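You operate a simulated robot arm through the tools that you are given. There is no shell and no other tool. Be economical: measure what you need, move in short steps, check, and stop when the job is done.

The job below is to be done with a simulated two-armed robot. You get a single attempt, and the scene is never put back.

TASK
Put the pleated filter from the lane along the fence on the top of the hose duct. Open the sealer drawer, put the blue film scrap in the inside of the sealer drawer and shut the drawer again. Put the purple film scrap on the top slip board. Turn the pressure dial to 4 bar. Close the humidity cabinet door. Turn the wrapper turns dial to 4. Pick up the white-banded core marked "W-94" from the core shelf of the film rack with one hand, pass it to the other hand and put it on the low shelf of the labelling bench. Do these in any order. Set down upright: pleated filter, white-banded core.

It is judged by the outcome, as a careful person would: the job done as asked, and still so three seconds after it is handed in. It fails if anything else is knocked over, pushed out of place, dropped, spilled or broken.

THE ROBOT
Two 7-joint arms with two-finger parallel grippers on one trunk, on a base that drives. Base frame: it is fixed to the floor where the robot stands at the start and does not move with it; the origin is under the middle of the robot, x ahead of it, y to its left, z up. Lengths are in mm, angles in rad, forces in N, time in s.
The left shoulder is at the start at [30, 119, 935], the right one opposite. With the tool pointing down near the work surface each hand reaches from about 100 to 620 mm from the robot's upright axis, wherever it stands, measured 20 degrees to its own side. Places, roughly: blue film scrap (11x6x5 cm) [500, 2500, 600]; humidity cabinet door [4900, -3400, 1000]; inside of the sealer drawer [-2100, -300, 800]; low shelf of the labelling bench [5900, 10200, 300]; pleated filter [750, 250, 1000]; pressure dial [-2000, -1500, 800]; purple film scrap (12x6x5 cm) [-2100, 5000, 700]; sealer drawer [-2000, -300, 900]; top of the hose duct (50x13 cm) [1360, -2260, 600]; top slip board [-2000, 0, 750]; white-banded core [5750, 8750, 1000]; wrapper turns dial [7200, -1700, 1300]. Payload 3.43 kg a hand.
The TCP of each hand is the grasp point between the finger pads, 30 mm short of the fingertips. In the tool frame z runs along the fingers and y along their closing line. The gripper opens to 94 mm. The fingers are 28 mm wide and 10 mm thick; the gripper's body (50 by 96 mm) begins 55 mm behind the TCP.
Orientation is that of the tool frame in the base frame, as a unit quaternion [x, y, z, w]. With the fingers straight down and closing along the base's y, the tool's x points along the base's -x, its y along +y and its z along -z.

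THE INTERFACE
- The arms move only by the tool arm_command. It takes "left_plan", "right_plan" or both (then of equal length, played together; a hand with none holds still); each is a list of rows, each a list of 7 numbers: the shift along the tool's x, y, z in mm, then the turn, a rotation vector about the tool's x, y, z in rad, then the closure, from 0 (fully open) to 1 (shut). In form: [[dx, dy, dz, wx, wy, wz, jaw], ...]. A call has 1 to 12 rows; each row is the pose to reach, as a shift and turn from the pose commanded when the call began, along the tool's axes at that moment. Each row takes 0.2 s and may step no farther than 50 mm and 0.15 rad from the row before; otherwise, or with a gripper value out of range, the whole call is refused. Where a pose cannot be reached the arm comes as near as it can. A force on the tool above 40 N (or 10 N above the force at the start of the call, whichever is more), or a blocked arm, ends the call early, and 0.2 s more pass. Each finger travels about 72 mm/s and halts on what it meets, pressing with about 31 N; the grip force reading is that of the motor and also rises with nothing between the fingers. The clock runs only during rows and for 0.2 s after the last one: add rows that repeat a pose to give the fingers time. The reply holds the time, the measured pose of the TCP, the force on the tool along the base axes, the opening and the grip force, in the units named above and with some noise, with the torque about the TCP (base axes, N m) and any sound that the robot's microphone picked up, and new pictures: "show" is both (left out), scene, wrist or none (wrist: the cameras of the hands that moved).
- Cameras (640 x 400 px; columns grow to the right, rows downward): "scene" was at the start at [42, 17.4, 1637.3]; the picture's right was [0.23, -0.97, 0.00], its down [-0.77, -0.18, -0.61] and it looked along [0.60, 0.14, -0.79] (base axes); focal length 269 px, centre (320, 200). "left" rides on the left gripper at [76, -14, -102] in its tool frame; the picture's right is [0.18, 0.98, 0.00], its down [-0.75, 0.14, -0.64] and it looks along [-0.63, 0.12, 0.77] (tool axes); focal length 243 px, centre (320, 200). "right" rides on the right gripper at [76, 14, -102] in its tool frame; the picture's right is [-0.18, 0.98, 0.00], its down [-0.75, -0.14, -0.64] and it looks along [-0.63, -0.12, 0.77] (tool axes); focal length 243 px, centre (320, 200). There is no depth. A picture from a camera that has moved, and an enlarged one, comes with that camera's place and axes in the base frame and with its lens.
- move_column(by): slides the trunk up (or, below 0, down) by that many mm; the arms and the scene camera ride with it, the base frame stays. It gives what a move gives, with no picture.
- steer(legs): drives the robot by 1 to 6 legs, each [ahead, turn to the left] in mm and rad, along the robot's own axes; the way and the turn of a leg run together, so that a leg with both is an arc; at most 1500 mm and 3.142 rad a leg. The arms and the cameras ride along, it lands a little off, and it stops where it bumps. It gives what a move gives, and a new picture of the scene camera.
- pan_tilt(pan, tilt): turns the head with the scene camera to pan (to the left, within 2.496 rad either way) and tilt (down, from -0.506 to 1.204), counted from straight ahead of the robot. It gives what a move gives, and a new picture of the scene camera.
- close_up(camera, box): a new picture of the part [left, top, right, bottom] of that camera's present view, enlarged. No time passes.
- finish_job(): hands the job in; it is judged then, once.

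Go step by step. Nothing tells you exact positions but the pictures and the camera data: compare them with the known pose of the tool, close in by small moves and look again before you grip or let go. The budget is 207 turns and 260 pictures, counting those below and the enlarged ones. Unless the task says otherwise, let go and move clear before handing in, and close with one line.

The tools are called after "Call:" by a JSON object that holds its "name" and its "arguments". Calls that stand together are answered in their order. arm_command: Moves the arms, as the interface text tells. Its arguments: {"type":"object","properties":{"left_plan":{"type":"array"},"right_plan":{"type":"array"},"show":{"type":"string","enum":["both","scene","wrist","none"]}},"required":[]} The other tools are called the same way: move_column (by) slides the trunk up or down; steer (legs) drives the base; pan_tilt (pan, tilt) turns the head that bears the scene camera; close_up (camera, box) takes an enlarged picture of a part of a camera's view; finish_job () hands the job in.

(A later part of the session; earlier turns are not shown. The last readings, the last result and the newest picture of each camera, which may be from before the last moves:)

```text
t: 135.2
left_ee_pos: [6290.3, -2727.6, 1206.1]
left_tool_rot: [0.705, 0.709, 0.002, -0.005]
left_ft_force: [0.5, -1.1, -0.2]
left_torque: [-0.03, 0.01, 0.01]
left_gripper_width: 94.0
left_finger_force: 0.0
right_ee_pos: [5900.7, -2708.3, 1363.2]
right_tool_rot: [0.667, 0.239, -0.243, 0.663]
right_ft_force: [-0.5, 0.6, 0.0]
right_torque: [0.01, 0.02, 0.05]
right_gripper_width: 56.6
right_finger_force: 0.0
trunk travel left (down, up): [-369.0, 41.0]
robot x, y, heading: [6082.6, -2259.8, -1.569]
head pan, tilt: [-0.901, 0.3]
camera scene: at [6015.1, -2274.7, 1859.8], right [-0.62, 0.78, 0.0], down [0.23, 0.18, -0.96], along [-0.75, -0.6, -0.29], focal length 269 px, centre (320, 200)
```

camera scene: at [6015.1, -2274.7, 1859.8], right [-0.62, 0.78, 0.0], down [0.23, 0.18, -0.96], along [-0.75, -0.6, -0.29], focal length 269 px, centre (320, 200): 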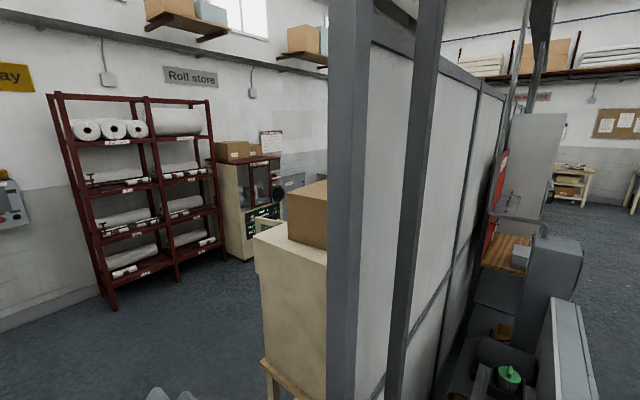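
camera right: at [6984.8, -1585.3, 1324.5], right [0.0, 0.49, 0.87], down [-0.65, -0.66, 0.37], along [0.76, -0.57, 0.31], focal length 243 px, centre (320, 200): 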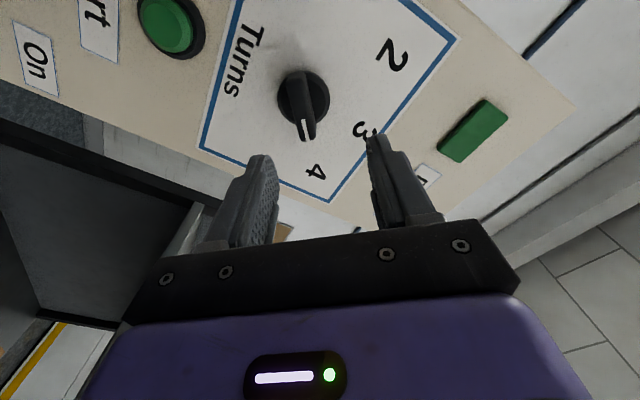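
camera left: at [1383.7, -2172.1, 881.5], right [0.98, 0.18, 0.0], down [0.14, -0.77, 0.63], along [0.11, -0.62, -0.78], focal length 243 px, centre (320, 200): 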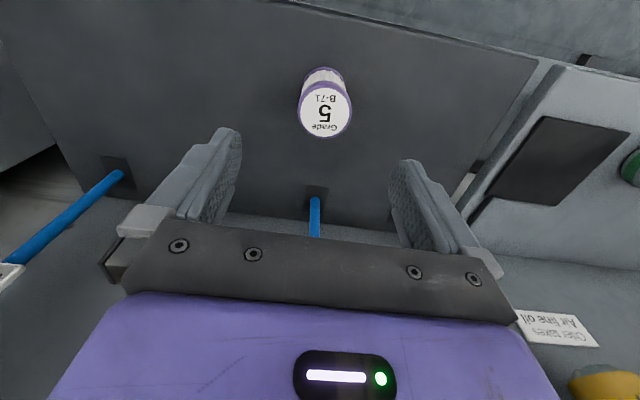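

The robot bumped, probably the right elbow on the partition post. I'll back off, swing wider around it, and face −x behind the partition.

Call:
{"name": "steer", "arguments": {"legs": [[-150, 0], [0, 0.2], [1250, 0], [0, -1.5]]}}

Call:
{"name": "pan_tilt", "arguments": {"pan": 0.0, "tilt": 0.4}}

```text
t: 146.9
left_ee_pos: [5916.8, -3635.9, 1203.8]
left_tool_rot: [0.991, 0.132, 0.008, 0.0]
left_ft_force: [0.1, 0.6, -0.2]
left_torque: [-0.02, 0.01, 0.01]
left_gripper_width: 93.9
left_finger_force: 0.1
right_ee_pos: [5833.9, -3253.3, 1359.5]
right_tool_rot: [0.676, -0.217, -0.594, 0.379]
right_ft_force: [0.7, 0.5, -0.8]
right_torque: [0.01, 0.0, -0.02]
right_gripper_width: 56.4
right_finger_force: 0.1
trunk travel left (down, up): [-369.0, 41.0]
robot x, y, heading: [6320.6, -3315.3, -2.877]
head pan, tilt: [-0.901, 0.3]
camera scene: at [6276.6, -3251.5, 1859.3], right [0.59, 0.8, 0.0], down [0.24, -0.18, -0.96], along [-0.77, 0.57, -0.3], focal length 269 px, centre (320, 200)
```

scene: 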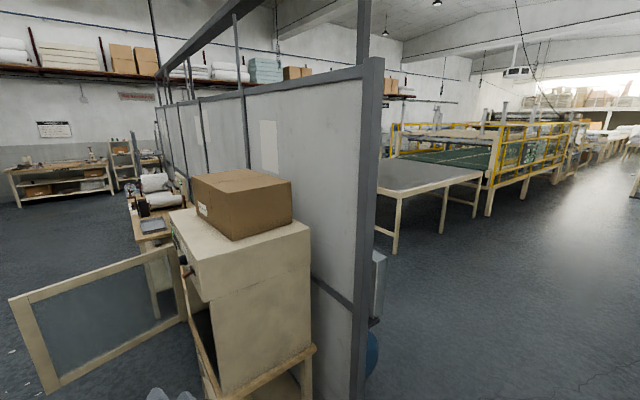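

```text
t: 148.1
left_ee_pos: [5916.6, -3636.1, 1203.1]
left_tool_rot: [0.991, 0.132, 0.008, -0.001]
left_ft_force: [0.4, -0.1, -0.3]
left_torque: [-0.01, -0.01, 0.02]
left_gripper_width: 93.9
left_finger_force: 0.0
right_ee_pos: [5832.6, -3253.2, 1358.6]
right_tool_rot: [0.676, -0.217, -0.593, 0.38]
right_ft_force: [-0.8, -0.1, -0.7]
right_torque: [-0.01, 0.0, 0.02]
right_gripper_width: 56.2
right_finger_force: 0.0
trunk travel left (down, up): [-369.0, 41.0]
robot x, y, heading: [6325.2, -3315.0, -2.874]
head pan, tilt: [0.0, 0.4]
camera scene: at [6262.3, -3331.2, 1850.0], right [-0.26, 0.97, 0.0], down [0.38, 0.1, -0.92], along [-0.89, -0.24, -0.39], focal length 269 px, centre (320, 200)
```

scene: 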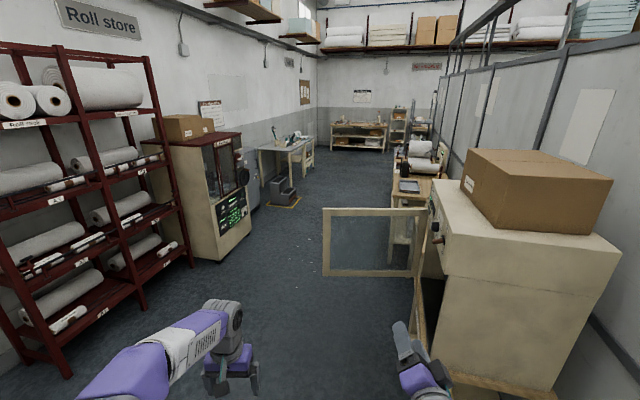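

The humidity cabinet is the beige one with its glass door standing open towards −y (hinge ≈ (4850, −3120), free edge ≈ (4950, −3655), top z≈1229). I'll first fold the right hand back to pointing down.

Call:
{"name": "arm_command", "arguments": {"right_plan": [[0, 0, 0, 0, 0, -0.145, 0.4], [0, 0, 0, 0, 0, -0.29, 0.4], [0, 0, 0, 0, 0, -0.435, 0.4], [0, 0, 0, 0, 0, -0.58, 0.4], [0, 0, 0, 0, 0, -0.725, 0.4], [0, 0, 0, 0, 0, -0.87, 0.4], [0, 0, 0, 0, 0, -0.87, 0.4]], "show": "none"}}

Call:
{"name": "arm_command", "arguments": {"right_plan": [[5, 9, -10, 0, 0.131, 0, 0.4], [10, 18, -20, 0, 0.262, 0, 0.4], [15, 27, -30, 0, 0.393, 0, 0.4], [20, 36, -40, 0, 0.524, 0, 0.4], [25, 45, -50, 0, 0.655, 0, 0.4], [30, 54, -60, 0, 0.785, 0, 0.4], [35, 63, -70, 0, 0.916, 0, 0.4], [40, 72, -80, 0, 1.047, 0, 0.4], [45, 81, -90, 0, 1.178, 0, 0.4], [50, 90, -100, 0, 1.309, 0, 0.4], [55, 100, -110, 0, 1.44, 0, 0.4], [60, 110, -120, 0, 1.571, 0, 0.4]], "show": "scene"}}

```text
t: 149.7
left_ee_pos: [5915.9, -3634.6, 1204.0]
left_tool_rot: [0.991, 0.133, 0.008, -0.001]
left_ft_force: [-0.6, -0.3, 0.2]
left_torque: [0.0, 0.01, -0.04]
left_gripper_width: 94.0
left_finger_force: 0.0
right_ee_pos: [5833.4, -3254.5, 1358.6]
right_tool_rot: [0.704, 0.089, -0.698, 0.093]
right_ft_force: [0.3, -0.2, -0.7]
right_torque: [0.01, -0.02, -0.01]
right_gripper_width: 56.6
right_finger_force: 0.0
trunk travel left (down, up): [-369.0, 41.0]
robot x, y, heading: [6324.8, -3316.0, -2.876]
head pan, tilt: [0.0, 0.4]
```

```text
t: 152.3
left_ee_pos: [5916.2, -3635.8, 1203.2]
left_tool_rot: [0.991, 0.132, 0.01, -0.001]
left_ft_force: [-0.7, -0.7, -0.3]
left_torque: [0.05, 0.01, 0.0]
left_gripper_width: 93.7
left_finger_force: 0.1
right_ee_pos: [5976.8, -3332.1, 1301.1]
right_tool_rot: [0.992, 0.129, 0.006, 0.004]
right_ft_force: [-0.1, 0.1, 0.1]
right_torque: [0.0, 0.01, 0.0]
right_gripper_width: 56.3
right_finger_force: 0.0
trunk travel left (down, up): [-369.0, 41.0]
robot x, y, heading: [6323.7, -3315.2, -2.874]
head pan, tilt: [0.0, 0.4]
camera scene: at [6262.0, -3332.1, 1850.0], right [-0.26, 0.97, 0.0], down [0.38, 0.1, -0.92], along [-0.89, -0.24, -0.39], focal length 269 px, centre (320, 200)
```

scene: 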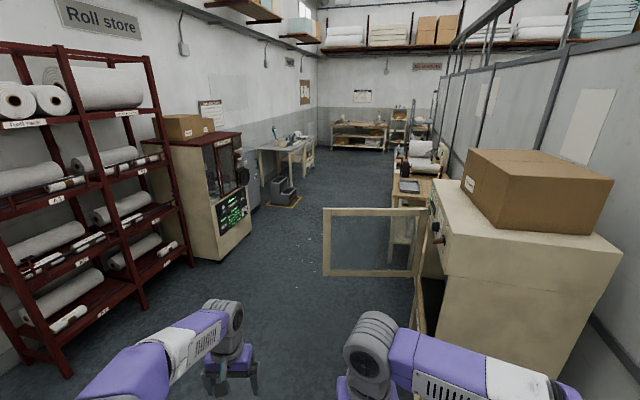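

I'll raise the left hand above the door top and drive to the south-east side of the door, facing it.

Call:
{"name": "arm_command", "arguments": {"left_plan": [[0, 0, -45, 0, 0, 0, 0], [0, 0, -90, 0, 0, 0, 0], [0, 0, -120, 0, 0, 0, 0], [0, 0, -120, 0, 0, 0, 0]], "show": "none"}}

Call:
{"name": "steer", "arguments": {"legs": [[0, 0.322], [850, 0], [0, -1.53]]}}

Call:
{"name": "pan_tilt", "arguments": {"pan": 0.15, "tilt": 0.6}}

```text
t: 153.3
left_ee_pos: [5915.2, -3635.7, 1320.8]
left_tool_rot: [0.991, 0.132, 0.008, -0.001]
left_ft_force: [0.4, -1.3, -0.6]
left_torque: [-0.02, -0.03, 0.0]
left_gripper_width: 94.0
left_finger_force: 0.2
right_ee_pos: [5978.0, -3331.0, 1300.2]
right_tool_rot: [0.992, 0.129, 0.005, 0.004]
right_ft_force: [0.0, 0.4, 0.0]
right_torque: [0.02, -0.04, -0.02]
right_gripper_width: 56.6
right_finger_force: 0.1
trunk travel left (down, up): [-369.0, 41.0]
robot x, y, heading: [6323.0, -3315.2, -2.876]
head pan, tilt: [0.0, 0.4]
```

```text
t: 162.4
left_ee_pos: [5179.0, -3497.2, 1320.3]
left_tool_rot: [0.89, -0.457, 0.007, 0.004]
left_ft_force: [0.0, -0.1, -0.1]
left_torque: [-0.01, -0.03, 0.0]
left_gripper_width: 93.9
left_finger_force: 0.0
right_ee_pos: [5485.8, -3449.7, 1301.4]
right_tool_rot: [0.888, -0.459, 0.001, 0.006]
right_ft_force: [-0.2, 0.5, 0.0]
right_torque: [0.0, 0.02, 0.02]
right_gripper_width: 56.5
right_finger_force: 0.1
trunk travel left (down, up): [-369.0, 41.0]
robot x, y, heading: [5619.3, -3765.9, 2.193]
head pan, tilt: [0.0, 0.4]
camera scene: at [5584.8, -3716.1, 1850.0], right [0.81, 0.58, 0.0], down [0.23, -0.32, -0.92], along [-0.54, 0.75, -0.39], focal length 269 px, centre (320, 200)
```

scene: 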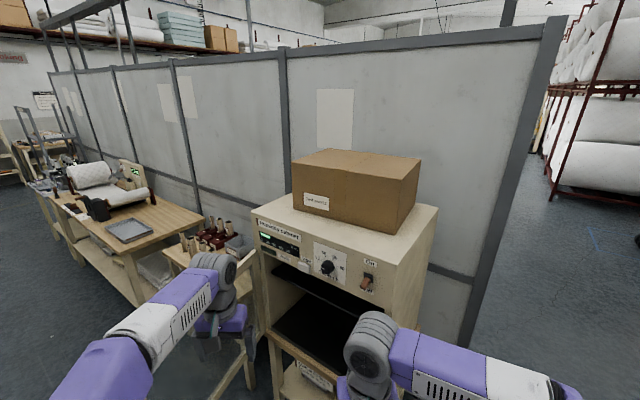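

```text
t: 163.2
left_ee_pos: [5178.0, -3497.2, 1321.0]
left_tool_rot: [0.89, -0.456, 0.007, 0.004]
left_ft_force: [-0.1, -0.2, 0.7]
left_torque: [0.02, 0.0, 0.03]
left_gripper_width: 94.0
left_finger_force: 0.1
right_ee_pos: [5485.9, -3449.4, 1300.3]
right_tool_rot: [0.888, -0.46, 0.002, 0.007]
right_ft_force: [-0.8, -0.7, 0.1]
right_torque: [0.0, -0.02, -0.04]
right_gripper_width: 56.4
right_finger_force: 0.1
trunk travel left (down, up): [-369.0, 41.0]
robot x, y, heading: [5623.5, -3770.8, 2.195]
head pan, tilt: [0.15, 0.6]
camera scene: at [5577.1, -3728.1, 1831.9], right [0.72, 0.7, 0.0], down [0.39, -0.4, -0.83], along [-0.58, 0.59, -0.56], focal length 269 px, centre (320, 200)
```

scene: 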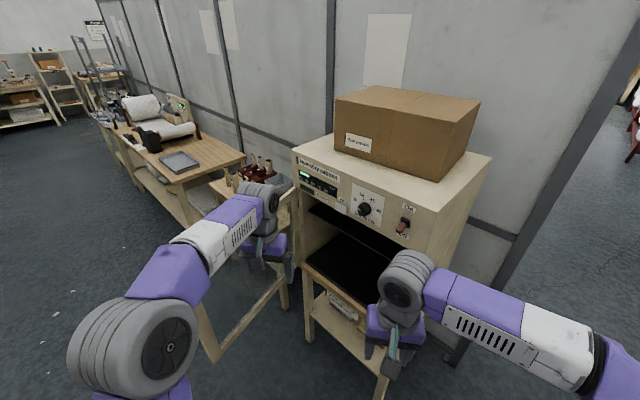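

Confirmed humidity cabinet. I'll bring the robot a bit closer to the door's free end, with the hand above door height.

Call:
{"name": "steer", "arguments": {"legs": [[0, 0.9], [210, 0], [0, -0.95]]}}

Call:
{"name": "close_up", "arguments": {"camera": "left", "box": [0, 0, 640, 400]}}

```text
t: 169.6
left_ee_pos: [4969.5, -3492.9, 1319.5]
left_tool_rot: [0.889, -0.458, 0.007, 0.004]
left_ft_force: [0.2, -0.6, -0.1]
left_torque: [0.01, -0.02, 0.05]
left_gripper_width: 94.1
left_finger_force: 0.1
right_ee_pos: [5276.8, -3444.2, 1300.5]
right_tool_rot: [0.887, -0.462, 0.002, 0.007]
right_ft_force: [0.1, 1.1, 0.3]
right_torque: [-0.03, -0.01, -0.02]
right_gripper_width: 56.5
right_finger_force: 0.1
trunk travel left (down, up): [-369.0, 41.0]
robot x, y, heading: [5415.3, -3763.9, 2.185]
head pan, tilt: [0.15, 0.6]
camera scene: at [5367.6, -3724.1, 1831.8], right [0.72, 0.7, 0.0], down [0.39, -0.41, -0.83], along [-0.57, 0.59, -0.56], focal length 269 px, centre (320, 200)
```

scene: 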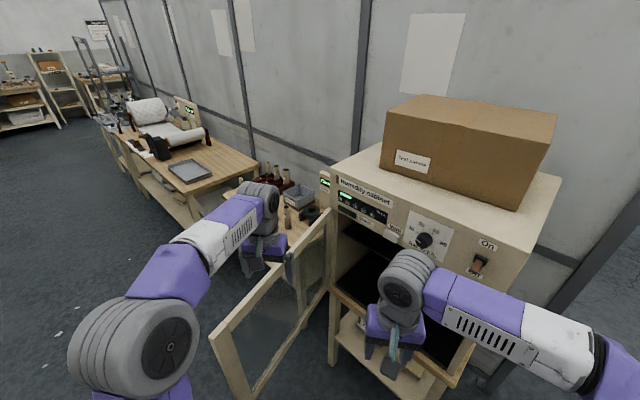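

```text
1.00 times, centred on (320, 200) of left (not enlarged: the box is as wide or as high as the picture)
camera zoom: at [5024.7, -3545.2, 1425.1], right [-0.69, -0.72, 0.0], down [-0.56, 0.54, 0.63], along [-0.46, 0.43, -0.78], focal length 243 px, centre (320, 200)
```

zoom: 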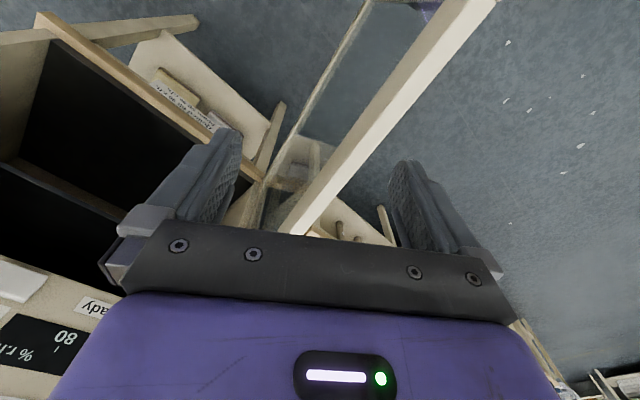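

The door rail is located. I'll move over it, aligning the fingers across the rail, and check before descending.

Call:
{"name": "arm_command", "arguments": {"left_plan": [[4, 17, 0, 0, 0, 0.13, 0], [8, 34, 0, 0, 0, 0.26, 0], [12, 52, 0, 0, 0, 0.377, 0], [12, 52, 0, 0, 0, 0.377, 0]], "show": "both"}}

```text
t: 170.6
left_ee_pos: [4934.3, -3530.7, 1321.7]
left_tool_rot: [0.787, -0.617, 0.008, 0.003]
left_ft_force: [0.3, 0.7, -0.3]
left_torque: [-0.01, 0.01, 0.03]
left_gripper_width: 94.2
left_finger_force: 0.0
right_ee_pos: [5277.3, -3443.8, 1300.3]
right_tool_rot: [0.887, -0.461, 0.002, 0.008]
right_ft_force: [0.0, -1.0, -0.5]
right_torque: [0.01, 0.0, 0.0]
right_gripper_width: 56.2
right_finger_force: 0.1
trunk travel left (down, up): [-369.0, 41.0]
robot x, y, heading: [5410.4, -3765.6, 2.191]
head pan, tilt: [0.15, 0.6]
camera scene: at [5367.7, -3723.8, 1831.8], right [0.72, 0.7, 0.0], down [0.39, -0.41, -0.83], along [-0.57, 0.59, -0.56], focal length 269 px, centre (320, 200)
camera left: at [4965.5, -3600.9, 1426.3], right [-0.91, -0.41, 0.0], down [-0.32, 0.71, 0.63], along [-0.26, 0.57, -0.78], focal length 243 px, centre (320, 200)
```

scene: 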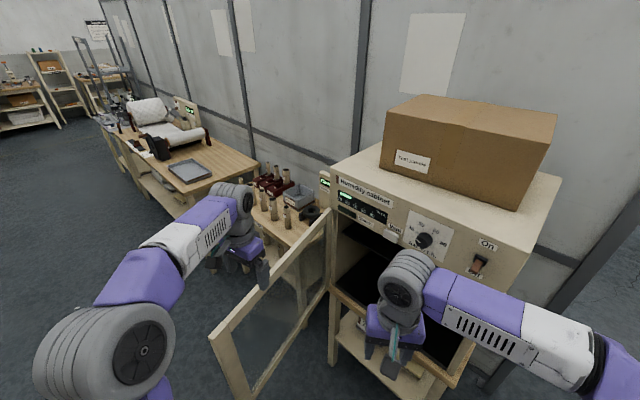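
left: 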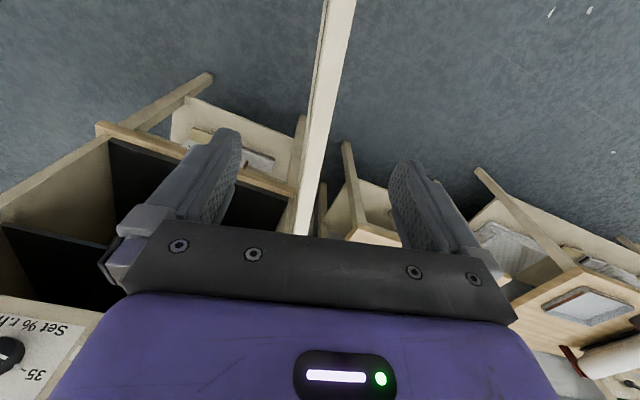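

The rail is between the fingers. Descending to straddle it.

Call:
{"name": "arm_command", "arguments": {"left_plan": [[0, 0, 40, 0, 0, 0, 0], [0, 0, 75, 0, 0, 0, 0], [0, 0, 92, 0, 0, 0, 0], [0, 0, 92, 0, 0, 0, 0]], "show": "wrist"}}

```text
t: 171.6
left_ee_pos: [4935.9, -3533.6, 1228.1]
left_tool_rot: [0.788, -0.616, 0.008, 0.002]
left_ft_force: [0.5, 0.5, 0.0]
left_torque: [0.02, -0.01, 0.0]
left_gripper_width: 93.9
left_finger_force: 0.0
right_ee_pos: [5277.4, -3445.2, 1299.6]
right_tool_rot: [0.888, -0.461, 0.001, 0.007]
right_ft_force: [-0.4, -0.1, 0.8]
right_torque: [-0.02, 0.01, -0.01]
right_gripper_width: 56.3
right_finger_force: 0.0
trunk travel left (down, up): [-369.0, 41.0]
robot x, y, heading: [5409.8, -3764.1, 2.189]
head pan, tilt: [0.15, 0.6]
camera left: at [4967.3, -3603.3, 1332.3], right [-0.91, -0.42, 0.0], down [-0.32, 0.71, 0.63], along [-0.26, 0.57, -0.78], focal length 243 px, centre (320, 200)
```

left: 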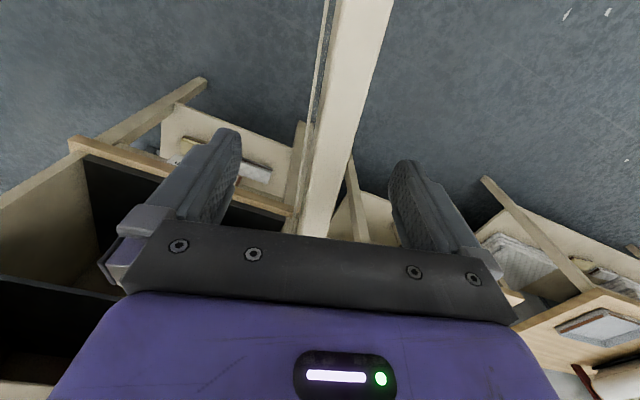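

Straddled. Before swinging the door I'll move the right hand out of the way.

Call:
{"name": "arm_command", "arguments": {"right_plan": [[20, -40, 0, 0, 0, 0, 0.4], [40, -80, 0, 0, 0, 0, 0.4], [60, -120, 0, 0, 0, 0, 0.4], [80, -160, 0, 0, 0, 0, 0.4], [100, -200, 0, 0, 0, 0, 0.4], [120, -230, 0, 0, 0, 0, 0.4]], "show": "none"}}

```text
t: 173.0
left_ee_pos: [4936.7, -3534.8, 1230.2]
left_tool_rot: [0.787, -0.617, 0.007, 0.003]
left_ft_force: [0.2, -0.2, -0.1]
left_torque: [0.0, -0.01, -0.01]
left_gripper_width: 93.9
left_finger_force: 0.0
right_ee_pos: [5532.8, -3409.6, 1298.6]
right_tool_rot: [0.887, -0.461, 0.001, 0.005]
right_ft_force: [0.5, 0.4, -0.5]
right_torque: [0.03, 0.04, 0.0]
right_gripper_width: 56.1
right_finger_force: 0.1
trunk travel left (down, up): [-369.0, 41.0]
robot x, y, heading: [5411.3, -3763.7, 2.187]
head pan, tilt: [0.15, 0.6]
```

Swinging the door along its arc, keeping the fingers across the rail.

Call:
{"name": "arm_command", "arguments": {"left_plan": [[-2, -43, 0, 0, 0, -0.1, 0], [-8.5, -85, 0, 0, 0, -0.2, 0], [-19, -126, 0, 0, 0, -0.3, 0], [-34, -166, 0, 0, 0, -0.4, 0], [-52, -205, 0, 0, 0, -0.5, 0], [-52, -205, 0, 0, 0, -0.5, 0]], "show": "both"}}

```text
t: 174.4
left_ee_pos: [5121.1, -3433.1, 1226.1]
left_tool_rot: [0.915, -0.402, 0.008, 0.005]
left_ft_force: [0.3, -0.6, 0.6]
left_torque: [0.03, -0.01, -0.01]
left_gripper_width: 93.8
left_finger_force: 0.0
right_ee_pos: [5531.2, -3409.5, 1298.7]
right_tool_rot: [0.887, -0.462, 0.001, 0.006]
right_ft_force: [-0.3, 0.3, -0.5]
right_torque: [0.02, -0.01, 0.01]
right_gripper_width: 56.5
right_finger_force: 0.1
trunk travel left (down, up): [-369.0, 41.0]
robot x, y, heading: [5412.0, -3765.5, 2.192]
head pan, tilt: [0.15, 0.6]
camera scene: at [5366.7, -3725.1, 1831.8], right [0.72, 0.7, 0.0], down [0.39, -0.41, -0.83], along [-0.57, 0.59, -0.56], focal length 269 px, centre (320, 200)
camera left: at [5183.5, -3478.8, 1330.3], right [-0.6, -0.8, 0.0], down [-0.62, 0.47, 0.63], along [-0.51, 0.37, -0.78], focal length 243 px, centre (320, 200)
```

scene: 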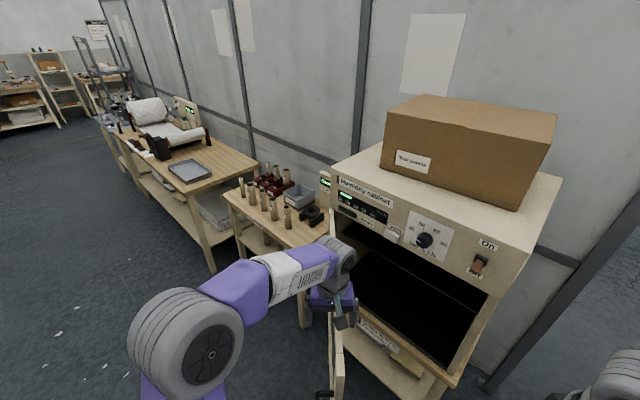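
left: 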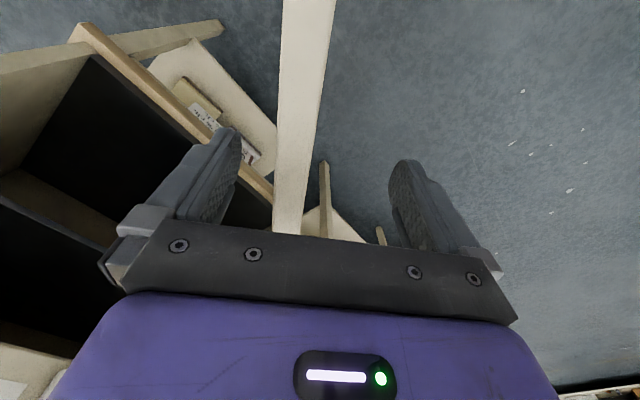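

The door follows well. Continuing the arc.

Call:
{"name": "arm_command", "arguments": {"left_plan": [[-2, -43, 0, 0, 0, -0.1, 0], [-8.5, -85, 0, 0, 0, -0.2, 0], [-19, -126, 0, 0, 0, -0.3, 0], [-34, -166, 0, 0, 0, -0.4, 0], [-48, -197, 0, 0, 0, -0.48, 0], [-48, -197, 0, 0, 0, -0.48, 0]], "show": "both"}}

```text
t: 175.8
left_ee_pos: [5232.3, -3266.1, 1226.1]
left_tool_rot: [0.985, -0.172, 0.006, 0.005]
left_ft_force: [0.1, 0.5, 1.1]
left_torque: [0.04, -0.02, 0.02]
left_gripper_width: 94.1
left_finger_force: 0.1
right_ee_pos: [5530.0, -3411.2, 1299.9]
right_tool_rot: [0.888, -0.46, 0.001, 0.005]
right_ft_force: [0.4, 0.3, -0.5]
right_torque: [0.04, -0.02, 0.01]
right_gripper_width: 56.4
right_finger_force: 0.0
trunk travel left (down, up): [-369.0, 41.0]
robot x, y, heading: [5408.9, -3760.5, 2.193]
head pan, tilt: [0.15, 0.6]
camera scene: at [5367.2, -3725.2, 1831.8], right [0.72, 0.7, 0.0], down [0.39, -0.41, -0.83], along [-0.57, 0.59, -0.56], focal length 269 px, centre (320, 200)
camera left: at [5308.8, -3277.3, 1330.1], right [-0.16, -0.99, 0.01], down [-0.76, 0.13, 0.63], along [-0.63, 0.09, -0.77], focal length 243 px, centre (320, 200)
```

scene: 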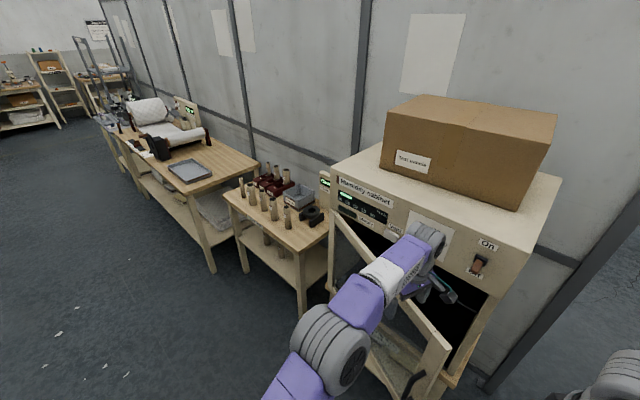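
left: 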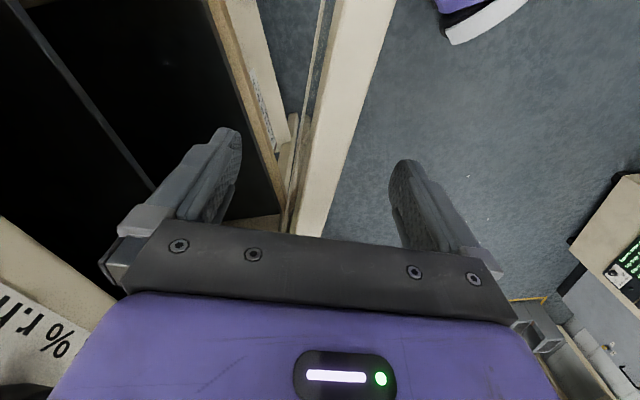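

The door is about 20° open. I'll lift out, move to the outside, tilt the closed fingertips toward the door and lower to the rail height.

Call:
{"name": "arm_command", "arguments": {"left_plan": [[0, 0, -45, 0, 0, 0, 0], [0, 0, -90, 0, 0, 0, 0], [0, 30, -110, 0.0, 0, 0, 0.3], [0, 70, -110, 0.1, 0, 0, 0.6], [0, 110, -110, 0.24, 0, 0, 1], [0, 145, -95, 0.37, 0, 0, 1], [0, 150, -50, 0.5, 0, 0, 1], [0, 150, -5, 0.5, 0, 0, 1], [0, 150, -5, 0.5, 0, 0, 1]], "show": "both"}}

```text
t: 177.8
left_ee_pos: [5181.1, -3408.9, 1234.2]
left_tool_rot: [0.956, -0.166, 0.05, -0.238]
left_ft_force: [0.9, 0.0, 0.0]
left_torque: [0.02, 0.0, -0.04]
left_gripper_width: 0.0
left_finger_force: 31.4
left hand out of reach, approached as far as the arm can: row 2
right_ee_pos: [5531.6, -3408.8, 1298.7]
right_tool_rot: [0.887, -0.461, 0.0, 0.006]
right_ft_force: [-0.4, -0.8, 0.5]
right_torque: [-0.01, -0.01, 0.03]
right_gripper_width: 56.3
right_finger_force: 0.0
trunk travel left (down, up): [-369.0, 41.0]
robot x, y, heading: [5415.0, -3763.0, 2.189]
head pan, tilt: [0.15, 0.6]
camera scene: at [5367.6, -3725.4, 1831.9], right [0.72, 0.7, 0.0], down [0.39, -0.41, -0.83], along [-0.57, 0.59, -0.56], focal length 269 px, centre (320, 200)
camera left: at [5240.0, -3468.5, 1333.2], right [-0.12, -0.88, -0.46], down [-0.86, -0.14, 0.49], along [-0.5, 0.45, -0.74], focal length 243 px, centre (320, 200)
```

scene: 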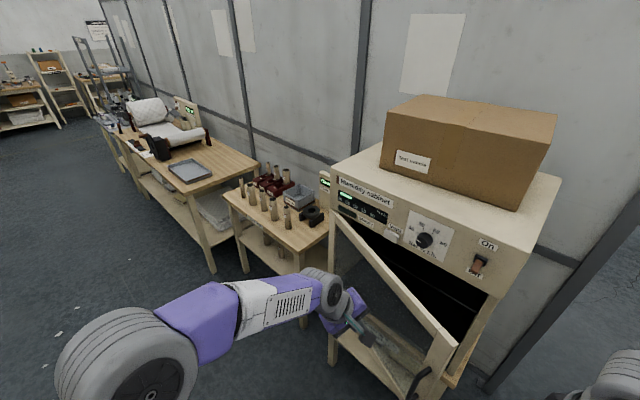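
left: 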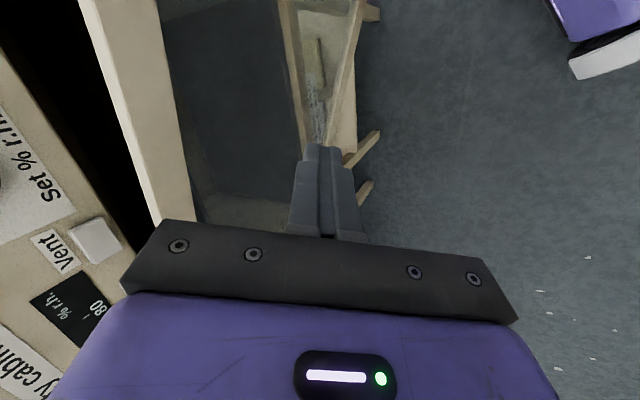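

I'll edge the base forward 100 mm for reach and then push the door shut with the fingertips.

Call:
{"name": "steer", "arguments": {"legs": [[100, 0]]}}

Call:
{"name": "arm_command", "arguments": {"left_plan": [[10.5, -29, 15.7, 0, 0, 0, 1], [21, -58, 31.4, 0, 0, 0, 1], [31.5, -87, 47, 0, 0, 0, 1], [42, -116, 62.7, 0, 0, 0, 1], [50, -140, 76, 0, 0, 0, 1], [56, -155, 84, 0, 0, 0, 1]], "show": "both"}}

```text
t: 178.9
left_ee_pos: [5124.9, -3326.7, 1234.2]
left_tool_rot: [0.956, -0.166, 0.049, -0.238]
left_ft_force: [-0.6, 0.8, -0.1]
left_torque: [0.0, 0.01, 0.02]
left_gripper_width: 0.0
left_finger_force: 31.5
right_ee_pos: [5472.8, -3328.4, 1299.3]
right_tool_rot: [0.888, -0.46, 0.002, 0.007]
right_ft_force: [0.5, 0.5, 0.5]
right_torque: [-0.04, -0.02, -0.04]
right_gripper_width: 56.4
right_finger_force: 0.1
trunk travel left (down, up): [-369.0, 41.0]
robot x, y, heading: [5350.9, -3687.5, 2.192]
head pan, tilt: [0.15, 0.6]
camera scene: at [5309.5, -3643.0, 1831.8], right [0.72, 0.7, 0.0], down [0.39, -0.41, -0.83], along [-0.57, 0.59, -0.56], focal length 269 px, centre (320, 200)
```

scene: 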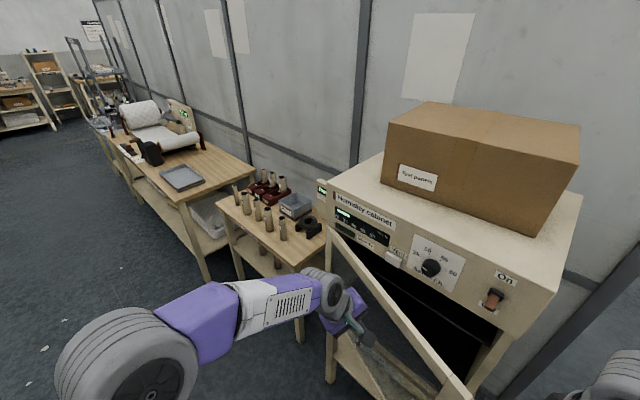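

```text
t: 180.3
left_ee_pos: [5236.1, -3180.8, 1234.8]
left_tool_rot: [0.956, -0.166, 0.049, -0.238]
left_ft_force: [-0.4, 0.2, -0.1]
left_torque: [0.0, -0.02, 0.01]
left_gripper_width: 0.0
left_finger_force: 31.0
right_ee_pos: [5473.3, -3327.6, 1298.7]
right_tool_rot: [0.887, -0.461, 0.001, 0.008]
right_ft_force: [0.1, -0.3, 0.1]
right_torque: [0.01, -0.02, -0.01]
right_gripper_width: 56.4
right_finger_force: 0.1
trunk travel left (down, up): [-369.0, 41.0]
robot x, y, heading: [5354.8, -3678.7, 2.188]
head pan, tilt: [0.15, 0.6]
camera scene: at [5310.0, -3642.5, 1831.8], right [0.72, 0.7, 0.0], down [0.39, -0.41, -0.83], along [-0.57, 0.59, -0.56], focal length 269 px, centre (320, 200)
camera left: at [5294.0, -3239.7, 1334.2], right [-0.12, -0.88, -0.46], down [-0.86, -0.14, 0.49], along [-0.5, 0.45, -0.74], focal length 243 px, centre (320, 200)
```

scene: 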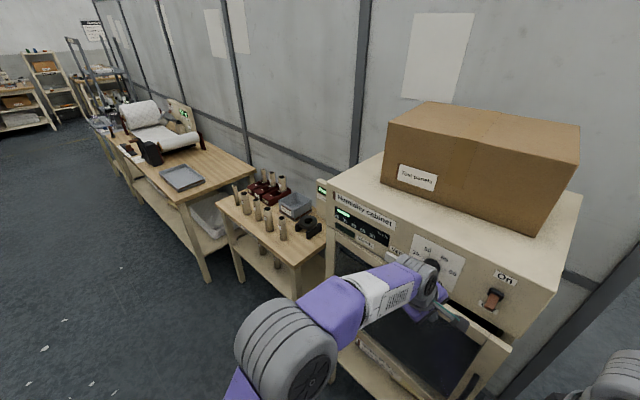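
left: 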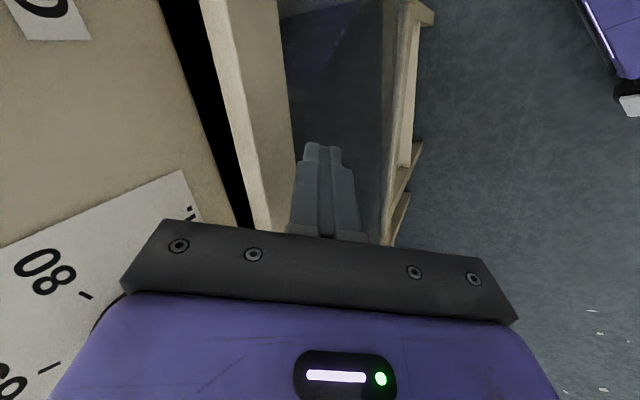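

Nearly shut; pushing on gently.

Call:
{"name": "arm_command", "arguments": {"left_plan": [[-1, -9, 5, 0, 0, 0, 1], [-2, -18, 10, 0, 0, 0, 1], [-3, -27, 14, 0, 0, 0, 1], [-4, -36, 19, 0, 0, 0, 1], [-4.5, -41, 21.5, 0, 0, 0, 1], [-5, -46, 24, 0, 0, 0, 1]], "show": "both"}}

```text
t: 181.8
left_ee_pos: [5247.3, -3138.7, 1232.0]
left_tool_rot: [0.958, -0.163, 0.049, -0.231]
left_ft_force: [-2.3, -23.2, -2.3]
left_torque: [1.53, -0.22, 1.02]
left_gripper_width: 0.3
left_finger_force: 31.5
right_ee_pos: [5474.5, -3332.4, 1298.6]
right_tool_rot: [0.888, -0.46, 0.0, 0.005]
right_ft_force: [-0.3, 0.1, 0.4]
right_torque: [0.02, 0.01, 0.03]
right_gripper_width: 56.4
right_finger_force: 0.0
trunk travel left (down, up): [-369.0, 41.0]
robot x, y, heading: [5352.7, -3683.7, 2.194]
head pan, tilt: [0.15, 0.6]
stopped in row 6 (left hand): the force on the tool passed its limit at 44 N (the readings are from after the stop); the commanded pose is now the measured one
camera scene: at [5310.0, -3650.1, 1832.0], right [0.72, 0.7, 0.0], down [0.39, -0.4, -0.83], along [-0.58, 0.59, -0.56], focal length 269 px, centre (320, 200)
camera left: at [5306.0, -3196.0, 1331.7], right [-0.11, -0.89, -0.45], down [-0.86, -0.14, 0.49], along [-0.5, 0.44, -0.75], focal length 243 px, centre (320, 200)
```

scene: 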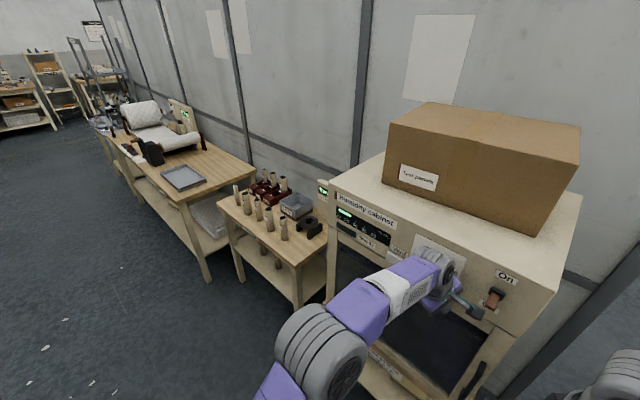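
left: 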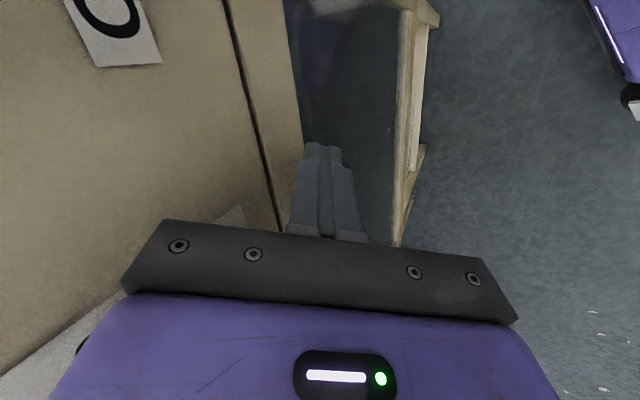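

The door is flush with the cabinet. I'll retreat the hand and verify.

Call:
{"name": "arm_command", "arguments": {"left_plan": [[0, 30, -15, 0, 0, 0, 1], [0, 65, -32, 0, 0, 0, 1], [0, 105, -52, 0, 0, 0, 1], [0, 145, -72, -0.1, 0, 0, 0.8], [0, 180, -90, -0.23, 0, 0, 0.5], [0, 210, -110, -0.36, 0, 0, 0.2], [0, 230, -120, -0.49, 0, 0, 0]], "show": "scene"}}

```text
t: 183.4
left_ee_pos: [5161.5, -3376.8, 1232.2]
left_tool_rot: [0.985, -0.172, 0.008, 0.007]
left_ft_force: [-0.7, 0.8, -0.3]
left_torque: [-0.01, -0.04, -0.02]
left_gripper_width: 94.1
left_finger_force: 0.1
right_ee_pos: [5473.0, -3328.2, 1299.1]
right_tool_rot: [0.888, -0.46, 0.001, 0.007]
right_ft_force: [-0.5, -0.3, -0.3]
right_torque: [-0.01, 0.0, -0.02]
right_gripper_width: 56.4
right_finger_force: 0.0
trunk travel left (down, up): [-369.0, 41.0]
robot x, y, heading: [5355.4, -3683.2, 2.191]
head pan, tilt: [0.15, 0.6]
camera scene: at [5309.7, -3643.2, 1831.8], right [0.72, 0.7, 0.0], down [0.39, -0.41, -0.83], along [-0.57, 0.59, -0.57], focal length 269 px, centre (320, 200)
```

scene: 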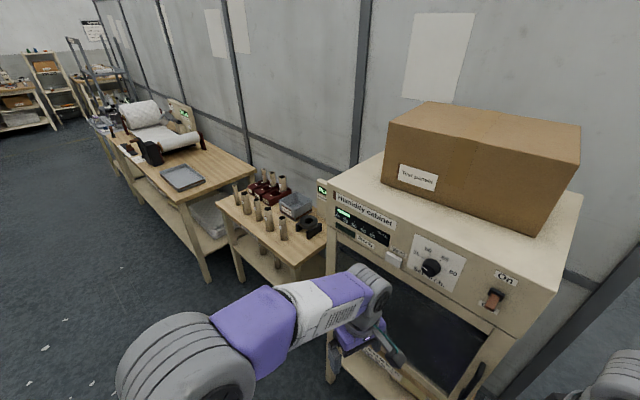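

The door is closed. I'll return both hands to a travel pose, lower the trunk, and head back around the partition.

Call:
{"name": "arm_command", "arguments": {"left_plan": [[-30, 30, 0, 0, 0, 0.12, 0], [-60, 60, 0, 0, 0, 0.24, 0], [-90, 90, 0, 0, 0, 0.36, 0], [-125, 125, 0, 0, 0, 0.48, 0], [-157, 156, 0, 0, 0, 0.6, 0]], "right_plan": [[-20, 20, 0, 0, 0, 0, 0.4], [-40, 50, 0, 0, 0, 0, 0.4], [-65, 80, 0, 0, 0, 0, 0.4], [-95, 110, 0, 0, 0, 0, 0.4], [-120, 140, 0, 0, 0, 0, 0.4]], "show": "none"}}

Call:
{"name": "steer", "arguments": {"legs": [[-300, 0], [0, -1.95], [1000, 0], [0, 1.3], [1200, 0]]}}

Call:
{"name": "move_column", "arguments": {"by": -160}}

Call:
{"name": "pan_tilt", "arguments": {"pan": 0.0, "tilt": 0.2}}

```text
t: 184.7
left_ee_pos: [4958.5, -3471.4, 1227.9]
left_tool_rot: [0.89, -0.455, 0.011, 0.004]
left_ft_force: [-0.1, 0.0, 0.4]
left_torque: [-0.02, -0.03, 0.0]
left_gripper_width: 94.1
left_finger_force: 0.1
right_ee_pos: [5285.5, -3308.0, 1300.4]
right_tool_rot: [0.888, -0.46, 0.002, 0.004]
right_ft_force: [-0.9, 0.1, 0.1]
right_torque: [0.04, -0.01, -0.02]
right_gripper_width: 56.1
right_finger_force: 0.0
trunk travel left (down, up): [-369.0, 41.0]
robot x, y, heading: [5353.8, -3683.9, 2.187]
head pan, tilt: [0.15, 0.6]
```

```text
t: 205.2
left_ee_pos: [6424.8, -2129.9, 1229.2]
left_tool_rot: [-0.689, 0.724, -0.008, -0.007]
left_ft_force: [0.5, -0.4, -0.5]
left_torque: [0.0, -0.02, 0.0]
left_gripper_width: 93.8
left_finger_force: 0.1
right_ee_pos: [6782.1, -2208.3, 1300.0]
right_tool_rot: [-0.685, 0.729, 0.001, -0.007]
right_ft_force: [-0.4, 0.1, 0.2]
right_torque: [0.04, 0.02, -0.02]
right_gripper_width: 56.4
right_finger_force: 0.1
trunk travel left (down, up): [-369.0, 41.0]
robot x, y, heading: [6598.7, -2539.3, 1.515]
head pan, tilt: [0.15, 0.6]
camera scene: at [6587.3, -2483.9, 1831.8], right [1.0, 0.09, 0.0], down [0.05, -0.56, -0.83], along [-0.08, 0.82, -0.56], focal length 269 px, centre (320, 200)
```

scene: 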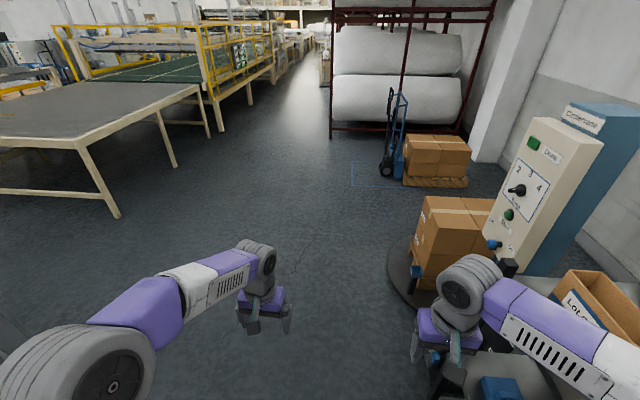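

```text
t: 207.0
left_ee_pos: [6425.1, -2130.8, 1067.9]
left_tool_rot: [-0.689, 0.724, -0.008, -0.007]
left_ft_force: [-1.1, 0.1, 0.7]
left_torque: [-0.02, -0.01, 0.01]
left_gripper_width: 94.0
left_finger_force: 0.1
right_ee_pos: [6781.0, -2208.2, 1140.8]
right_tool_rot: [-0.685, 0.729, 0.002, -0.006]
right_ft_force: [-0.7, -0.7, -0.4]
right_torque: [0.02, 0.01, 0.03]
right_gripper_width: 56.6
right_finger_force: 0.1
trunk travel left (down, up): [-209.0, 201.0]
robot x, y, heading: [6596.6, -2539.9, 1.512]
head pan, tilt: [0.15, 0.6]
```

```text
t: 207.9
left_ee_pos: [6424.0, -2129.7, 1069.5]
left_tool_rot: [-0.69, 0.724, -0.008, -0.007]
left_ft_force: [-0.2, 0.5, -0.3]
left_torque: [0.01, 0.0, 0.01]
left_gripper_width: 94.0
left_finger_force: 0.1
right_ee_pos: [6781.5, -2207.6, 1140.7]
right_tool_rot: [-0.685, 0.729, 0.0, -0.007]
right_ft_force: [-0.3, -1.3, 0.8]
right_torque: [0.0, 0.03, 0.01]
right_gripper_width: 56.4
right_finger_force: 0.1
trunk travel left (down, up): [-209.0, 201.0]
robot x, y, heading: [6597.7, -2542.7, 1.516]
head pan, tilt: [0.0, 0.201]
camera scene: at [6600.8, -2478.8, 1708.5], right [1.0, -0.06, 0.0], down [-0.01, -0.2, -0.98], along [0.05, 0.98, -0.2], focal length 269 px, centre (320, 200)
```

scene: 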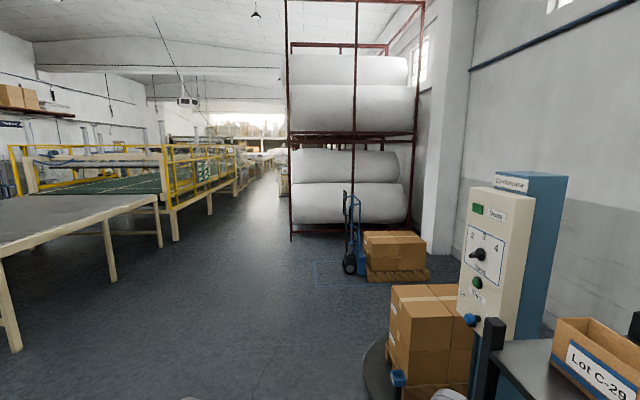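

The aisle north runs between x≈4300 and 6300. I'll drive into its middle and north.

Call:
{"name": "steer", "arguments": {"legs": [[0, 0.564], [1290, 0], [1290, 0], [0, -0.508], [1500, 0], [1500, 0]]}}

```text
t: 237.7
left_ee_pos: [5078.2, 3156.4, 1068.7]
left_tool_rot: [-0.7, 0.714, -0.007, -0.006]
left_ft_force: [0.6, -0.5, 0.2]
left_torque: [-0.04, -0.01, 0.01]
left_gripper_width: 93.8
left_finger_force: 0.0
right_ee_pos: [5438.2, 3090.4, 1141.5]
right_tool_rot: [-0.695, 0.719, 0.0, -0.007]
right_ft_force: [0.1, -0.2, 0.4]
right_torque: [-0.03, 0.0, -0.01]
right_gripper_width: 56.3
right_finger_force: 0.0
trunk travel left (down, up): [-209.0, 201.0]
robot x, y, heading: [5261.7, 2751.2, 1.541]
head pan, tilt: [0.0, 0.201]
camera scene: at [5264.4, 2813.8, 1708.6], right [1.0, -0.03, 0.0], down [-0.01, -0.2, -0.98], along [0.03, 0.98, -0.2], focal length 269 px, centre (320, 200)
```

scene: 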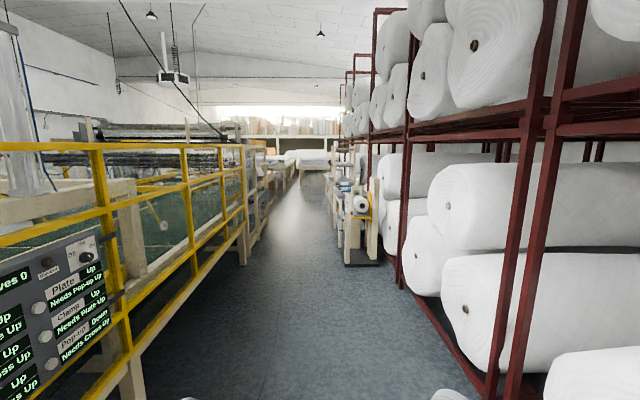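

I'll continue north, slightly left of centre.

Call:
{"name": "steer", "arguments": {"legs": [[0, 0.06], [1500, 0], [1500, 0], [1000, 0]]}}

Call:
{"name": "pan_tilt", "arguments": {"pan": -0.3, "tilt": 0.3}}

```text
t: 257.4
left_ee_pos: [4888.2, 7149.7, 1068.4]
left_tool_rot: [0.722, -0.692, 0.008, 0.006]
left_ft_force: [-0.4, 0.7, 0.3]
left_torque: [-0.01, 0.01, 0.01]
left_gripper_width: 94.1
left_finger_force: 0.0
right_ee_pos: [5253.1, 7103.1, 1140.5]
right_tool_rot: [0.717, -0.697, 0.0, 0.007]
right_ft_force: [-0.4, 1.2, -0.8]
right_torque: [-0.01, 0.01, 0.02]
right_gripper_width: 56.3
right_finger_force: 0.0
trunk travel left (down, up): [-209.0, 201.0]
robot x, y, heading: [5101.2, 6753.9, 1.603]
head pan, tilt: [0.0, 0.201]
camera scene: at [5096.9, 6817.8, 1708.6], right [1.0, 0.04, 0.0], down [0.01, -0.2, -0.98], along [-0.03, 0.98, -0.2], focal length 269 px, centre (320, 200)
```

scene: 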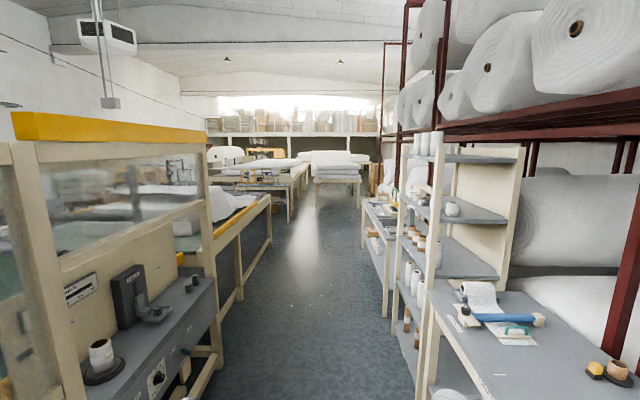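

```text
t: 258.2
left_ee_pos: [4889.3, 7149.1, 1069.5]
left_tool_rot: [0.722, -0.692, 0.008, 0.007]
left_ft_force: [0.7, 0.8, -0.7]
left_torque: [0.0, 0.03, 0.02]
left_gripper_width: 94.1
left_finger_force: 0.1
right_ee_pos: [5252.6, 7103.6, 1139.7]
right_tool_rot: [0.717, -0.697, 0.0, 0.007]
right_ft_force: [0.5, 0.2, -1.3]
right_torque: [-0.01, 0.02, -0.02]
right_gripper_width: 56.3
right_finger_force: 0.1
trunk travel left (down, up): [-209.0, 201.0]
robot x, y, heading: [5105.0, 6752.6, 1.61]
head pan, tilt: [-0.3, 0.3]
camera scene: at [5124.6, 6814.4, 1699.3], right [0.97, -0.26, 0.0], down [-0.08, -0.29, -0.96], along [0.25, 0.92, -0.3], focal length 269 px, centre (320, 200)
```

scene: 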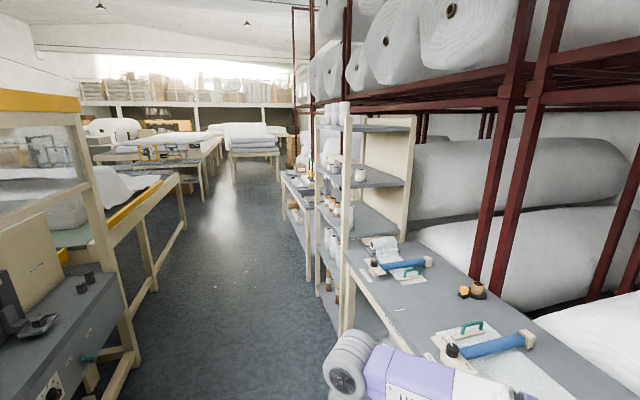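

The film rack is the beige-sided shelf unit ahead on the right. I'll drive up beside it and face it.

Call:
{"name": "steer", "arguments": {"legs": [[1400, 0], [480, 0], [0, -1.61]]}}

Call:
{"name": "pan_tilt", "arguments": {"pan": 0, "tilt": 0.6}}

```text
t: 271.4
left_ee_pos: [5460.9, 8800.7, 1068.5]
left_tool_rot: [0.007, 1.0, -0.001, -0.01]
left_ft_force: [-0.2, 0.3, 0.3]
left_torque: [-0.01, 0.0, -0.03]
left_gripper_width: 94.0
left_finger_force: 0.0
right_ee_pos: [5397.0, 8439.0, 1141.0]
right_tool_rot: [0.014, 1.0, 0.005, -0.004]
right_ft_force: [0.4, -0.6, 0.8]
right_torque: [0.01, 0.03, 0.0]
right_gripper_width: 56.3
right_finger_force: 0.1
trunk travel left (down, up): [-209.0, 201.0]
robot x, y, heading: [5056.9, 8610.3, -0.019]
head pan, tilt: [-0.3, 0.3]
camera scene: at [5113.6, 8582.1, 1699.3], right [-0.31, -0.95, 0.0], down [-0.28, 0.09, -0.96], along [0.91, -0.3, -0.3], focal length 269 px, centre (320, 200)
```

scene: 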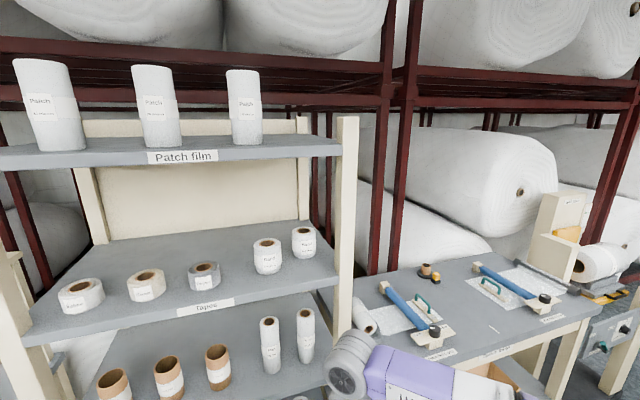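

```text
t: 272.2
left_ee_pos: [5461.7, 8799.2, 1069.0]
left_tool_rot: [0.007, 1.0, -0.001, -0.01]
left_ft_force: [0.1, -0.1, 0.4]
left_torque: [-0.01, -0.01, -0.06]
left_gripper_width: 94.1
left_finger_force: 0.0
right_ee_pos: [5396.8, 8439.9, 1140.4]
right_tool_rot: [0.014, 1.0, 0.006, -0.005]
right_ft_force: [0.3, 0.0, -1.0]
right_torque: [-0.02, 0.0, -0.02]
right_gripper_width: 56.4
right_finger_force: 0.2
trunk travel left (down, up): [-209.0, 201.0]
robot x, y, heading: [5055.2, 8612.9, -0.018]
head pan, tilt: [0.0, 0.6]
camera scene: at [5113.4, 8609.8, 1671.9], right [-0.02, -1.0, 0.0], down [-0.56, 0.01, -0.83], along [0.83, -0.02, -0.56], focal length 269 px, centre (320, 200)
```

scene: 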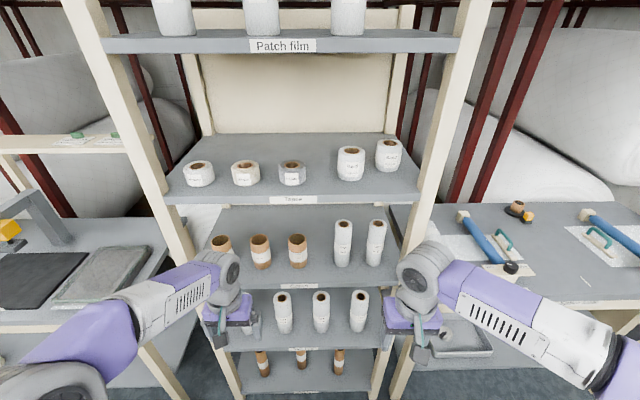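

Call:
{"name": "close_up", "arguments": {"camera": "scene", "box": [190, 205, 410, 290]}}

Call:
{"name": "close_up", "arguments": {"camera": "scene", "box": [230, 280, 400, 386]}}

```text
2.91 times, centred on (300, 248) of scene
camera zoom: at [5113.4, 8609.8, 1671.9], right [-0.02, -1.0, 0.0], down [-0.56, 0.01, -0.83], along [0.83, -0.02, -0.56], focal length 781 px, centre (378, 62)
```

zoom: 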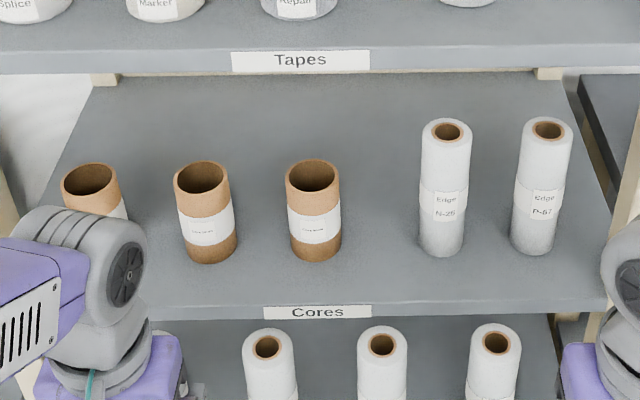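

```text
3.76 times, centred on (315, 333) of scene
camera zoom: at [5113.4, 8609.8, 1671.9], right [-0.02, -1.0, 0.0], down [-0.56, 0.01, -0.83], along [0.83, -0.02, -0.56], focal length 1011 px, centre (339, -301)
```

zoom: 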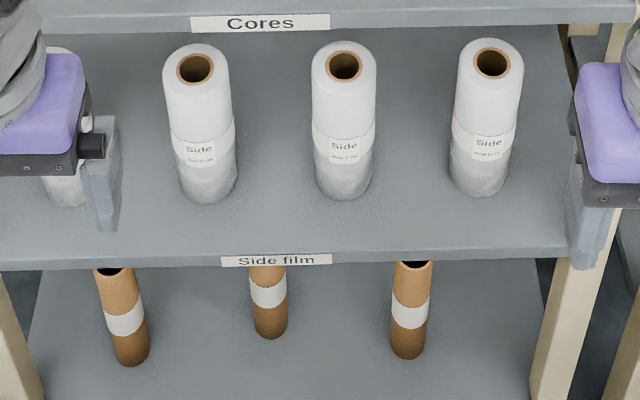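

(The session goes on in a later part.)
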